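You operate a simulated robot arm through the tools that you are given. There is no shell and no other tool. Be economical: measure what you need, move in short steps, check, and stop when the job is done.

Carry out the task below with a simulated robot arm. There is one attempt and no reset: what you move stays moved.

TASK
Stand the clear bag beside the sink plug. It goes on the side that lies toward x +0.7, y +0.7 (a direction in the base frame), with about 3 cm between them.
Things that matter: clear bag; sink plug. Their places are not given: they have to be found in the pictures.

It is judged by the outcome, as a careful person would: the job done as asked, and still so three seconds after it is handed in. It fails if anything else is knocked over, pushed out of place, dropped, spilled or broken.

THE ROBOT
A 7-joint arm with a two-finger parallel gripper, fixed in place. Base frame: the origin is at the foot of the arm, x ahead of it, y to its left, z up; the work surface is at about z = 0. Lengths are in mm, angles in rad, forces in N, time in s.
With the tool pointing down near the work surface it reaches from about 240 to 620 mm from the base axis. Its first joint turns from -1.152 to 1.152 rad. Payload 2.6 kg.
Tool frame: the origin (TCP) lies between the finger pads and is the grasp point; the fingertips stand 30 mm ahead of it; z points along the fingers, y is the line along which they close. The gripper opens to 94 mm. The fingers are 28 mm wide and 10 mm thick; the gripper's body (50 by 96 mm) begins 55 mm behind the TCP.
Orientation is told as [roll, pitch, yaw] about the base's x, y, z axes, in that order, counted from this pose: with the fingers straight down and closing along the base's y, the tool's x points along the base's -x, its y along +y and its z along -z.

THE INTERFACE
- The arm moves only by the tool step_arm. Its argument "plan" is a list of rows, each a list of 5 numbers: the shift along the tool's x, y, z in units of 250 mm (1.0 is 250 mm), then the turn about the tool's z in units of 180 degrees (1.0 is 180 degrees), then the finger opening in m, from 0 to 0.094. In form: [[x, y, z, yaw, gripper], ...]. A call has 1 to 8 rows; each row is the pose to reach, as a shift and turn from the pose commanded when the call began, along the tool's axes at that moment. A call with a number of a shift or a turn outside -1 to 1 is refused whole. A row lasts 0.2 s, in which the tool goes at most 50 mm and 0.15 rad; a call with a longer step from one row to the next is refused whole, and so is a gripper value outside its range. A pose out of reach is approached as far as the arm can. The call stops where the force on the tool passes 40 N (or 10 N more than at its start, if that is more) or the arm is blocked; 0.2 s more then pass. The fingers move at their own pace (about 72 mm/s each) and stop on an object; they squeeze with about 32 N. The grip force told is the motor's: it shows also when the fingers shut on nothing. Time passes only in rows, and 0.2 s behind the last, so rows that repeat a pose let the fingers close. It gives the time, the measured TCP pose, the force on the tool (base axes), the opening and the grip force at its end, in the units of the frame above (readings bear some noise).
- Cameras (640 x 400 px; columns grow to the right, rows downward): "scene" is fixed at [39, 434.9, 564.2]; the picture's right is [-0.74, -0.67, 0.00], its down [-0.38, 0.42, -0.82] and it looks along [0.55, -0.61, -0.57] (base axes); focal length 331 px, centre (320, 200). "wrist" rides on the gripper at [-37, 0, -58] in the tool frame; the picture's right is [0.00, -1.00, 0.00], its down [0.97, 0.00, -0.24] and it looks along [0.24, 0.00, 0.97] (tool axes); focal length 218 px, centre (320, 200).
- grab_frame(camera): a new picture of that camera. No time passes.
- probe_pixels(camera, pixels): for up to 12 pixels [column, row] of the newest picture of that camera ("zoom" is the newest enlarged one), the place [x, y, z] in the base frame of the surface seen there, good to about 3 mm. No time passes.
- close_up(camera, box): a new picture of the part [left, top, right, bottom] of that camera's present view, enlarged. No time passes.
- hand_in(): hands the job in; it is judged then, once.

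Work in short steps. Measure before you move; look again where a grasp or a placing could have gone wrong, and mend it. You have 60 turns and 26 pictures in all, the two below and enlarged ones among them. Open the gripper and draw the arm clear of the work before you hand the job in, unless the task says otherwise; then end with one line.

The tools are called after "Emit:" as a command line: name --pt "numbers of a row" for each row, then --argument value for the rest, lists and objects as JSON in quotes. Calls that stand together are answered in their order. step_arm: Moves the arm, as the interface text tells. Its arguments: {"type":"object","properties":{"plan":{"type":"array","items":{"type":"array","items":{"type":"number"}}}},"required":["plan"]} The other tools are called the same way: grab_frame (camera) takes a picture; probe_pixels (camera, pixels) gives the place of the surface under pixels of a picture; close_up (camera, box) takes an enlarged picture of a part of a camera's view; hand_in () hands the job in.

At the start:

```text
t: 0.0
eef_pos: [407.0, -40.9, 303.0]
tcp_rot: [0.0, 0.001, 0.0]
force: [-0.2, 0.2, -0.1]
finger_gap: 94.1
gripper_force: 0.1
```

scene: 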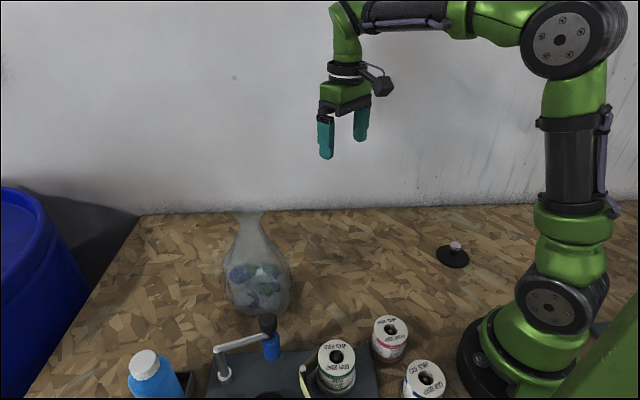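
wrist: 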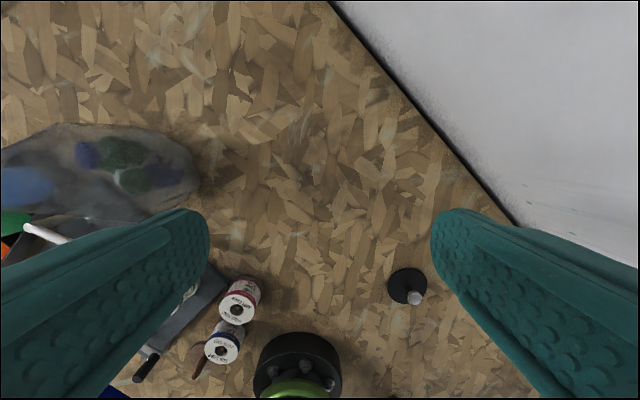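

The clear bag stands near scene (257,270) and the sink plug at (453,255). I measure both.

Emit:
close_up --camera "scene" --box '[190, 190, 350, 330]'

Emit:
probe_pixels --camera "scene" --pixels '[[249, 216], [249, 228], [250, 240], [257, 255], [257, 275], [258, 300], [260, 313], [230, 285], [287, 285], [455, 246], [438, 255], [468, 261]]'

Emit:
probe_pixels --camera "wrist" --pixels '[[388, 285], [405, 269], [427, 285], [405, 303], [416, 297], [195, 170], [150, 130], [120, 150], [90, 160], [60, 140], [100, 215], [150, 205]]'

```text
2.86 times, centred on (270, 260) of scene
```

zoom: 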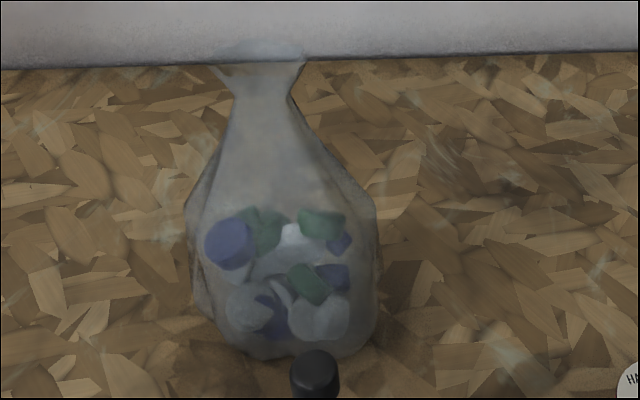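

```text
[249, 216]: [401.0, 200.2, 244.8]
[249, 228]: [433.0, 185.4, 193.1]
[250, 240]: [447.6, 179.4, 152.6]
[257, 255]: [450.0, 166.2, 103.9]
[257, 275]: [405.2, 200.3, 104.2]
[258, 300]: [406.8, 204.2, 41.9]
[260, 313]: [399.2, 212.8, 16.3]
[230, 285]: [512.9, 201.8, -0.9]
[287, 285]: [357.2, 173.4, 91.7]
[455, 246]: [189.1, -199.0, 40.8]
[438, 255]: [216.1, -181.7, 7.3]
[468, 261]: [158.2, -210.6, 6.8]
```

```text
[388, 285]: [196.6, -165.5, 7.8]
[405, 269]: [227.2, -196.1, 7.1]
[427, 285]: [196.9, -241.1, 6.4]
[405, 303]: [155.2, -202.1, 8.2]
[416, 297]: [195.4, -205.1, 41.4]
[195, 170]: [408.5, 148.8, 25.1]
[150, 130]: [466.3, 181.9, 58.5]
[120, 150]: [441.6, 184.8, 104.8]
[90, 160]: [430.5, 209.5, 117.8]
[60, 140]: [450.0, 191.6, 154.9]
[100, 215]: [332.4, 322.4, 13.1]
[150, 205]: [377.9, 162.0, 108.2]
```

The plug's centre is about (191,-203), with radius about 37 mm. The bag is near (415,190) and about 245 tall, but depth through it is unreliable. I rise and go nearer for a view from above.

Emit:
step_arm --pt "0 0 -0.18 0 0.094" --pt "0 0.15 -0.32 0 0.094" --pt "0 0.33 -0.4 0 0.094" --pt "0 0.5 -0.4 0 0.094" --pt "0 0.65 -0.4 0 0.094" --pt "0 0.65 -0.4 0 0.094"

Emit:
grab_frame --camera "wrist"

```text
refused: row 2 steps farther than a row can; nothing moved
```

```text
22 pictures are left
```

wrist: 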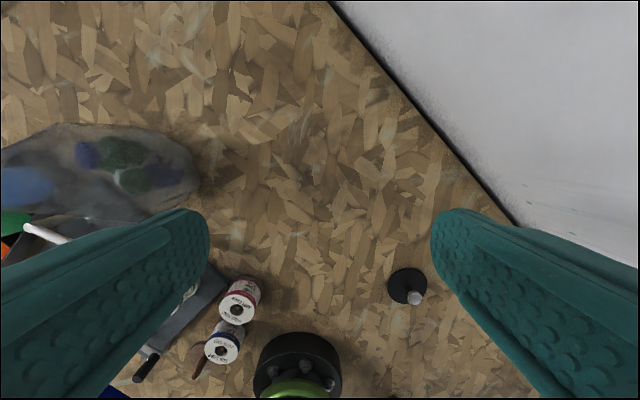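

The step was too long, so I repeat it in smaller ones.

Emit:
step_arm --pt "0 0 -0.18 0 0.094" --pt "0 0 -0.36 0 0.094" --pt "0 0.18 -0.4 0 0.094" --pt "0 0.36 -0.4 0 0.094" --pt "0 0.54 -0.4 0 0.094" --pt "0 0.65 -0.4 0 0.094" --pt "0 0.65 -0.4 0 0.094"

Emit:
grab_frame --camera "wrist"

```text
t: 1.6
eef_pos: [406.1, 120.4, 402.2]
tcp_rot: [0.0, 0.0, -0.001]
force: [-0.2, 1.1, -0.1]
finger_gap: 94.1
gripper_force: 0.0
```

```text
21 pictures are left
```

wrist: 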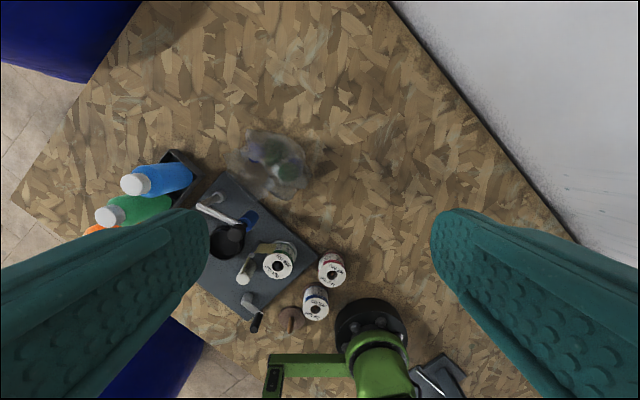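

Emit:
close_up --camera "wrist" --box '[210, 110, 340, 220]'

```text
3.64 times, centred on (275, 165) of wrist
```

zoom: 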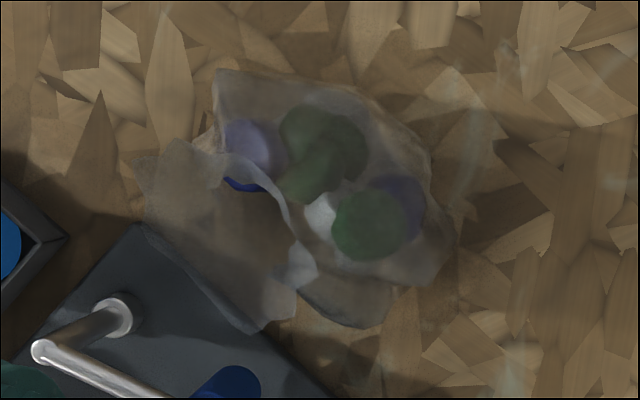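

Emit:
probe_pixels --camera "zoom" --pixels '[[150, 170], [200, 155], [215, 200], [250, 250], [240, 310], [270, 180], [290, 240], [305, 275], [260, 315], [225, 85], [440, 240], [360, 315]]'

Emit:
probe_pixels --camera "wrist" --pixels '[[250, 217], [284, 262], [330, 260], [316, 295], [225, 240], [300, 160], [280, 150], [215, 205]]'

```text
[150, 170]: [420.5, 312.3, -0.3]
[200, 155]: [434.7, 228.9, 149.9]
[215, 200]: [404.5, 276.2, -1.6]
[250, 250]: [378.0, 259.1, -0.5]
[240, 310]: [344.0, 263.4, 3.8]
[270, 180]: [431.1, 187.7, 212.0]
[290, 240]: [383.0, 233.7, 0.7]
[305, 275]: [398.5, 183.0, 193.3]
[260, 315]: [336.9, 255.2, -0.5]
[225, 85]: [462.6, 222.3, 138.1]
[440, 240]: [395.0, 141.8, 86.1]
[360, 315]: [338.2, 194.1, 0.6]
```

```text
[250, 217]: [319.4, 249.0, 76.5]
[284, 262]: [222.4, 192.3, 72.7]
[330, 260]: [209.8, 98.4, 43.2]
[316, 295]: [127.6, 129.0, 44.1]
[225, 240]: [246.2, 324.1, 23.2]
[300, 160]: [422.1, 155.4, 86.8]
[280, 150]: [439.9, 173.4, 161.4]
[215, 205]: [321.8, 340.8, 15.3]
```

Depth returns on the film are patchy, so I take a closer scene view of the neck to probe it densely.

Emit:
close_up --camera "scene" --box '[217, 200, 297, 250]'

Emit:
probe_pixels --camera "zoom" --pixels '[[190, 110], [220, 110], [250, 110], [280, 110], [310, 110], [220, 160], [245, 160], [270, 160], [290, 160], [240, 190], [265, 190], [285, 190]]'

```text
8.00 times, centred on (257, 225) of scene
```

zoom: 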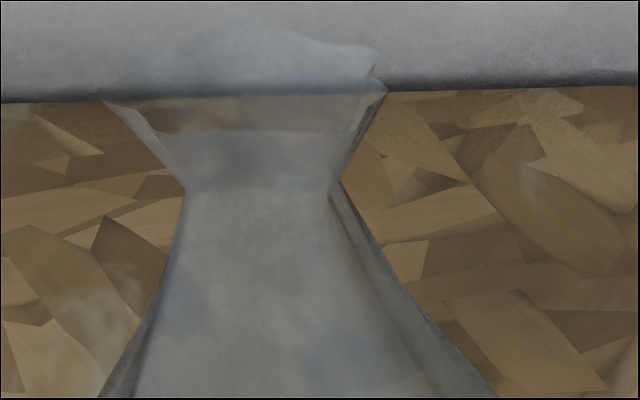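

```text
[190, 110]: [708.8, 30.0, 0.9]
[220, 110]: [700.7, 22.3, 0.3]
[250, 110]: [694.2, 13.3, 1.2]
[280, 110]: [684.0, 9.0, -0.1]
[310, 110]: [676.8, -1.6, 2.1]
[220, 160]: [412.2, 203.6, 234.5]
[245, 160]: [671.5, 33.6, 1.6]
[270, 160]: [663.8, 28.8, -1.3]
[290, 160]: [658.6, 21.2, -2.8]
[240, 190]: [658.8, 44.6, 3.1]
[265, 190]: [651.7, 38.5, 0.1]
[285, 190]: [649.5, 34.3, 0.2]
```

The neck works out at about (418,190,z≈215), 33 mm wide in the scene view. The flat top runs along about 39° in base. I go above it and turn so that the fingers close across the thin side.

Emit:
step_arm --pt "-0.01 0.06 0 -0.044 0.094" --pt "-0.02 0.12 0 -0.088 0.094" --pt "-0.03 0.18 0 -0.132 0.094" --pt "-0.04 0.24 0 -0.176 0.094" --pt "-0.045 0.282 0 -0.217 0.094" --pt "-0.045 0.282 0 -0.217 0.094"

Emit:
grab_frame --camera "wrist"

```text
t: 3.0
eef_pos: [419.1, 191.4, 402.5]
tcp_rot: [0.002, 0.0, 0.684]
force: [-0.7, 0.7, -0.2]
finger_gap: 93.9
gripper_force: 0.0
```

```text
18 pictures are left
```

wrist: 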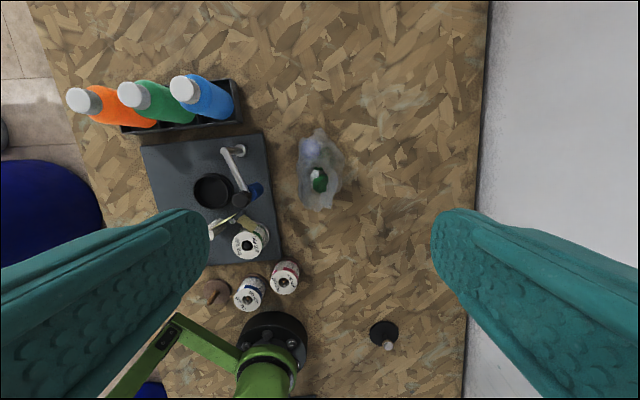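

Emit:
close_up --camera "wrist" --box '[272, 120, 368, 220]'

```text
4.00 times, centred on (320, 170) of wrist
```

zoom: 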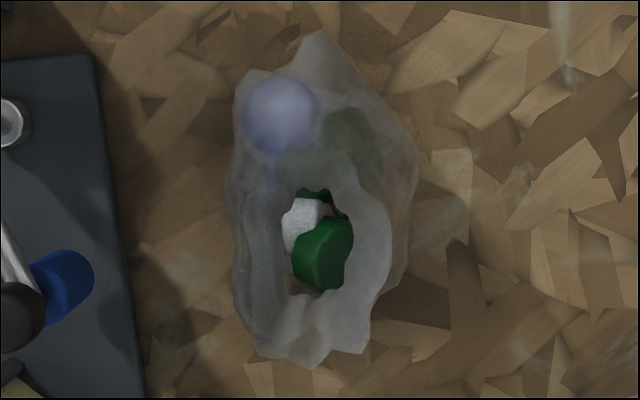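

The bag's open rim is centred under the TCP (zoom centre ≈(315,255)), and the rim is about 38 mm across the closing line. I descend to z≈221.

Emit:
step_arm --pt "0 0 0.15 0 0.094" --pt "0 0 0.3 0 0.094" --pt "0 0 0.45 0 0.094" --pt "0 0 0.58 0 0.094" --pt "0 0 0.67 0 0.094" --pt "0 0 0.725 0 0.094" --pt "0 0 0.725 0 0.094"

Emit:
close_up --camera "scene" --box '[170, 110, 350, 330]'

```text
t: 4.6
eef_pos: [418.8, 189.9, 221.2]
tcp_rot: [-0.001, 0.0, 0.681]
force: [0.2, -0.3, -0.9]
finger_gap: 93.9
gripper_force: 0.0
```

```text
1.82 times, centred on (260, 220) of scene
```

zoom: 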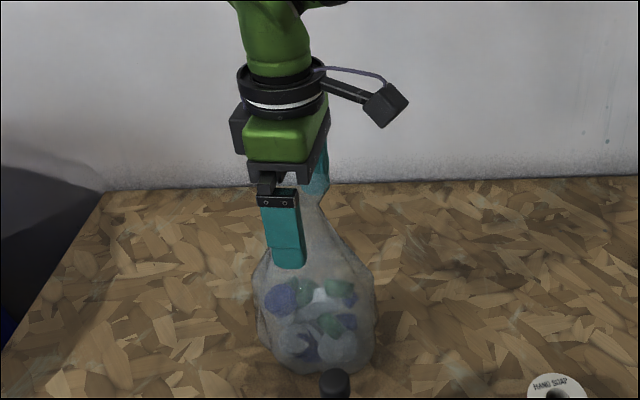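

The fingers straddle the neck and no force shows. I close them.

Emit:
step_arm --pt "0 0 0 0 0.05" --pt "0 0 0 0 0.02" --pt "0 0 0 0 0" --pt "0 0 0 0 0" --pt "0 0 0 0 0" --pt "0 0 0 0 0"

Emit:
close_up --camera "scene" --box '[170, 110, 350, 330]'

```text
t: 6.0
eef_pos: [418.8, 189.8, 221.9]
tcp_rot: [0.0, -0.001, 0.681]
force: [-0.5, 0.2, 0.5]
finger_gap: 42.0
gripper_force: 32.2
```

```text
1.82 times, centred on (260, 220) of scene
```

zoom: 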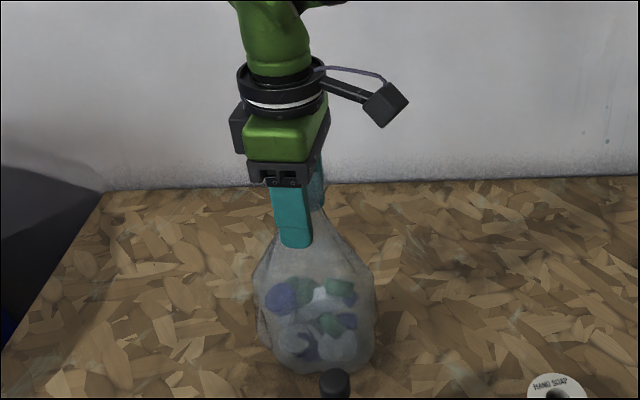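

The grip holds at 42 mm. I lift a little to test it.

Emit:
step_arm --pt "0 0 -0.03 0 0" --pt "0 0 -0.08 0 0" --pt "0 0 -0.12 0 0" --pt "0 0 -0.12 0 0"

Emit:
close_up --camera "scene" --box '[170, 110, 350, 330]'

```text
t: 7.0
eef_pos: [419.2, 190.1, 251.6]
tcp_rot: [-0.001, 0.001, 0.682]
force: [0.5, -0.2, -1.1]
finger_gap: 41.5
gripper_force: 32.3
```

```text
1.82 times, centred on (260, 220) of scene
```

zoom: 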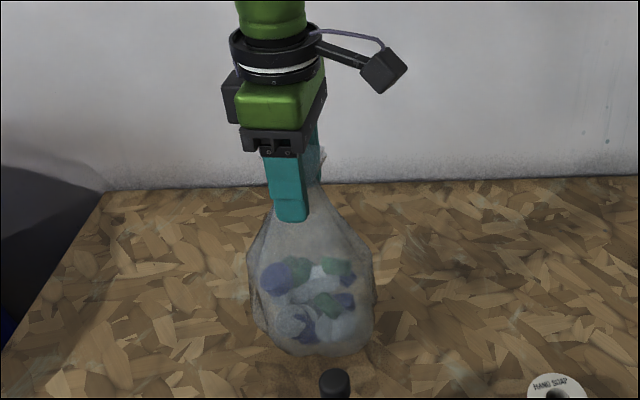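

The bag is lifted with no slip. I raise it to z≈340 and carry it halfway.

Emit:
step_arm --pt "0 0 -0.12 0 0" --pt "0 0 -0.24 0 0" --pt "0 0 -0.36 0 0" --pt "0.12 -0.06 -0.36 0 0" --pt "0.24 -0.12 -0.36 0 0" --pt "0.36 -0.18 -0.36 0 0" --pt "0.48 -0.24 -0.36 0 0" --pt "0.589 -0.294 -0.36 0 0"

```text
t: 8.8
eef_pos: [350.9, 39.2, 341.7]
tcp_rot: [0.0, 0.0, 0.682]
force: [0.6, 0.6, -1.5]
finger_gap: 41.3
gripper_force: 32.8
```

Emit:
step_arm --pt "0.12 -0.06 0 0 0" --pt "0.24 -0.12 0 0 0" --pt "0.36 -0.18 0 0 0" --pt "0.48 -0.24 0 0 0" --pt "0.589 -0.294 0 0 0" --pt "0.589 -0.294 0 0 0"

Emit:
grab_frame --camera "scene"

Emit:
grab_frame --camera "wrist"

```text
t: 10.2
eef_pos: [283.3, -109.2, 341.1]
tcp_rot: [-0.002, 0.001, 0.683]
force: [0.5, 0.1, -1.3]
finger_gap: 41.5
gripper_force: 31.9
```

```text
13 pictures are left
```

scene: 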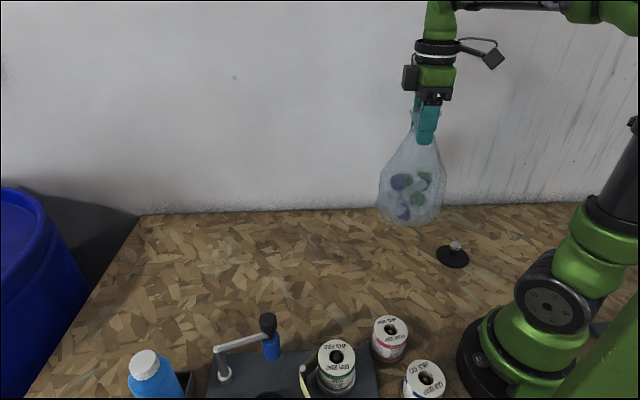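

```text
12 pictures are left
```

wrist: 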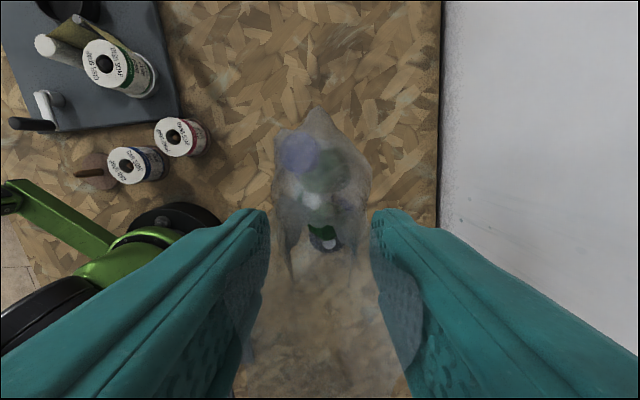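

The bag hangs upright over the target, in line with the plug at (453,255). I descend towards the table.

Emit:
step_arm --pt "0 0 0.1 0 0" --pt "0 0 0.2 0 0" --pt "0 0 0.3 0 0" --pt "0 0 0.38 0 0" --pt "0 0 0.42 0 0" --pt "0 0 0.44 0 0" --pt "0 0 0.44 0 0"

Emit:
close_up --camera "scene" --box '[340, 150, 500, 290]'

```text
t: 11.8
eef_pos: [283.8, -109.9, 230.2]
tcp_rot: [0.001, 0.0, 0.681]
force: [-0.1, 0.1, -3.0]
finger_gap: 41.3
gripper_force: 31.7
```

```text
2.86 times, centred on (420, 220) of scene
```

zoom: 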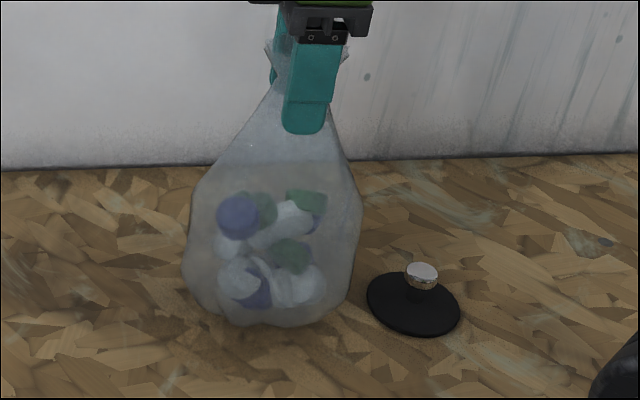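

By silhouette the bag-to-plug gap is about 22 mm (zoom edges 350–362 against 367 at their depths). I shift 7 mm away from the plug and lower until it touches.

Emit:
step_arm --pt "-0.014 0.001 0 0 0" --pt "-0.029 0.002 0 0 0" --pt "-0.029 0.002 0.016 0 0" --pt "-0.029 0.002 0.028 0 0" --pt "-0.029 0.002 0.033 0 0" --pt "-0.029 0.002 0.033 0 0"

Emit:
close_up --camera "scene" --box '[340, 150, 500, 290]'

Emit:
probe_pixels --camera "zoom" --pixels '[[350, 230], [355, 210], [345, 290], [335, 300], [340, 270], [300, 315], [330, 240], [375, 290], [367, 295], [345, 200], [320, 260], [310, 320]]'

```text
t: 13.2
eef_pos: [289.2, -104.5, 222.5]
tcp_rot: [-0.001, 0.0, 0.684]
force: [-0.3, 0.1, -1.0]
finger_gap: 41.2
gripper_force: 31.8
```

```text
2.86 times, centred on (420, 220) of scene
```

zoom: 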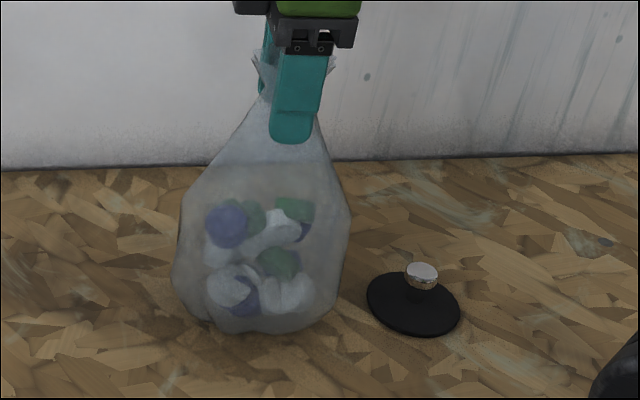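

```text
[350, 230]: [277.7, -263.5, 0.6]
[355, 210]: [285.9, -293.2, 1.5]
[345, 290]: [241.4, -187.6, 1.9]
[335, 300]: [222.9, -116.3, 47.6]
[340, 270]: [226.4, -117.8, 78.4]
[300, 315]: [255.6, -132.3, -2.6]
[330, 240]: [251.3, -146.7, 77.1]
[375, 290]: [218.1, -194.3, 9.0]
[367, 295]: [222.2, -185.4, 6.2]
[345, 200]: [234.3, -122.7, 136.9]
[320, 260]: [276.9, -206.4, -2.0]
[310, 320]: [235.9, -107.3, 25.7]
```

Surface readings on the bag's right flank suggest a gap larger than 30 mm. I probe the flank more densely.

Emit:
probe_pixels --camera "zoom" --pixels '[[345, 210], [345, 220], [345, 230], [347, 215], [342, 240], [341, 250], [338, 280], [325, 310], [335, 220], [330, 290], [318, 280], [325, 225]]'

Emit:
close_up --camera "scene" --box '[400, 210, 464, 250]'

```text
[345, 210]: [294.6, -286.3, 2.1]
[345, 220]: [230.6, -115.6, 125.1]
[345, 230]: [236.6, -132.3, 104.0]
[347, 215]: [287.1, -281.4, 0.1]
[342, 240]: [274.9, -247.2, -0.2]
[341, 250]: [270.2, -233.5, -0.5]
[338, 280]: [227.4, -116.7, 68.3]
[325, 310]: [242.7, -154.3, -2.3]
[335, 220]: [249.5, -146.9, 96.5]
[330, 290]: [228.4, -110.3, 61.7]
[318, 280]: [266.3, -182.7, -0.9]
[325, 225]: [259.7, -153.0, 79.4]
```

```text
10.00 times, centred on (432, 230) of scene
```

zoom: 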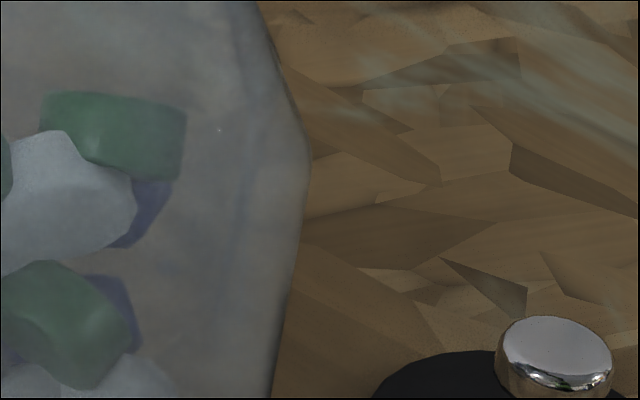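

The flank's nearest points, such as (240,-140,100), lie at 72 mm along the (0.7,0.7) line and the plug rim at about 28.5, so the gap is about 43 mm. I lift 12 mm, shift 13 mm toward the plug and set down.

Emit:
step_arm --pt "0 0 -0.03 0 0" --pt "0 0 -0.048 0 0" --pt "0.026 -0.003 -0.048 0 0" --pt "0.052 -0.005 -0.048 0 0" --pt "0.052 -0.005 -0.02 0 0" --pt "0.052 -0.005 -0.004 0 0" --pt "0.052 -0.005 0.001 0 0" --pt "0.052 -0.005 0.001 0 0"

Emit:
close_up --camera "scene" --box '[340, 150, 500, 290]'

Emit:
probe_pixels --camera "zoom" --pixels '[[360, 220], [360, 230], [357, 240], [355, 250], [353, 270], [350, 280], [350, 220], [345, 220], [340, 225], [350, 290], [340, 310], [310, 325]]'

```text
t: 15.0
eef_pos: [278.7, -112.6, 223.0]
tcp_rot: [0.0, -0.001, 0.681]
force: [0.5, -0.1, -2.0]
finger_gap: 41.0
gripper_force: 32.0
```

```text
2.86 times, centred on (420, 220) of scene
```

zoom: 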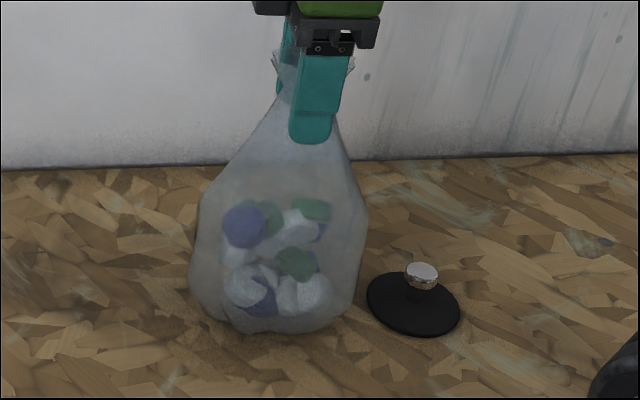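

```text
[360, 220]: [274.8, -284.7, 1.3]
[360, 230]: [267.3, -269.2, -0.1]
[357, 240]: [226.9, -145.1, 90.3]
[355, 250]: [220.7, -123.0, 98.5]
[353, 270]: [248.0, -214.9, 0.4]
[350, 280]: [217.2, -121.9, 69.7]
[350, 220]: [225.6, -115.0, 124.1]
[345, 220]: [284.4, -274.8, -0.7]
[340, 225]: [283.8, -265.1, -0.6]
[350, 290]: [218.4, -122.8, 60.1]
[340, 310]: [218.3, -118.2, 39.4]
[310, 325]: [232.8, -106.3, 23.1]
```

The flank is now about 29–30 mm from the plug rim and in line with the direction. I lower until I feel contact.

Emit:
step_arm --pt "0 0 0.004 0 0" --pt "0 0 0.006 0 0" --pt "0 0 0.006 0 0"

```text
t: 15.8
eef_pos: [280.2, -113.1, 221.9]
tcp_rot: [-0.002, -0.003, 0.681]
force: [-5.0, 2.1, 18.6]
finger_gap: 41.1
gripper_force: 32.0
```

The readings show contact, 18 N upward. I ease up 0.7 mm and open slowly.

Emit:
step_arm --pt "0 0 -0.003 0 0" --pt "0 0 -0.003 0 0.045" --pt "0 0 -0.003 0 0.055" --pt "0 0 -0.003 0 0.075" --pt "0 0 -0.003 0 0.094" --pt "0 0 -0.003 0 0.094" --pt "0 0 -0.003 0 0.094"

Emit:
grab_frame --camera "scene"

```text
t: 17.4
eef_pos: [279.8, -113.2, 222.8]
tcp_rot: [0.0, 0.0, 0.681]
force: [0.9, -0.2, -0.4]
finger_gap: 94.0
gripper_force: 0.0
```

```text
7 pictures are left
```

scene: 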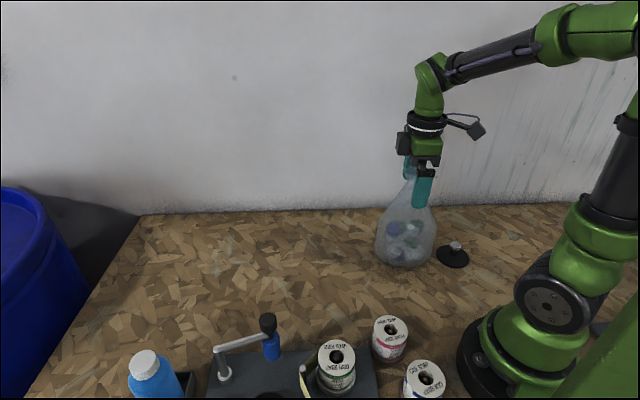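

The bag stands free and the fingers are open. I withdraw straight up, then away.

Emit:
step_arm --pt "0 0 -0.08 0 0.094" --pt "0 0 -0.2 0 0.094" --pt "0 0 -0.36 0 0.094" --pt "0 0 -0.54 0 0.094" --pt "-0.15 0 -0.6 0 0.094" --pt "-0.32 0 -0.6 0 0.094" --pt "-0.48 0 -0.6 0 0.094" --pt "-0.48 0 -0.6 0 0.094"

Emit:
close_up --camera "scene" --box '[340, 150, 500, 290]'

Emit:
grab_frame --camera "wrist"

```text
t: 19.2
eef_pos: [374.1, -37.5, 372.2]
tcp_rot: [0.0, 0.001, 0.68]
force: [0.6, 0.1, 0.1]
finger_gap: 94.3
gripper_force: 0.1
```

```text
2.86 times, centred on (420, 220) of scene
```

zoom: 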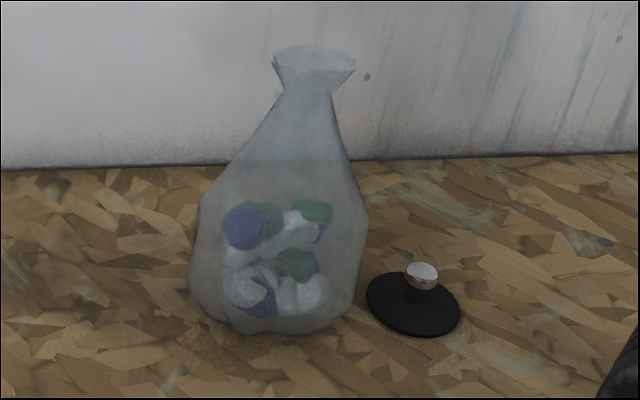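

```text
5 pictures are left
```

wrist: 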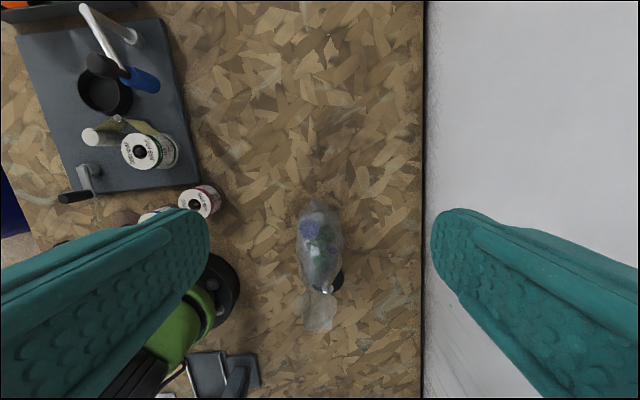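

The bag stands upright beside the plug, the plug has not moved, and the arm is clear. I hand the job in.

Emit:
hand_in

```text
The job is handed in.
```

The clear bag stands upright beside the sink plug, on its +x/+y side, with a gap I measured at about 3 cm, and nothing else appears disturbed in the final pictures.
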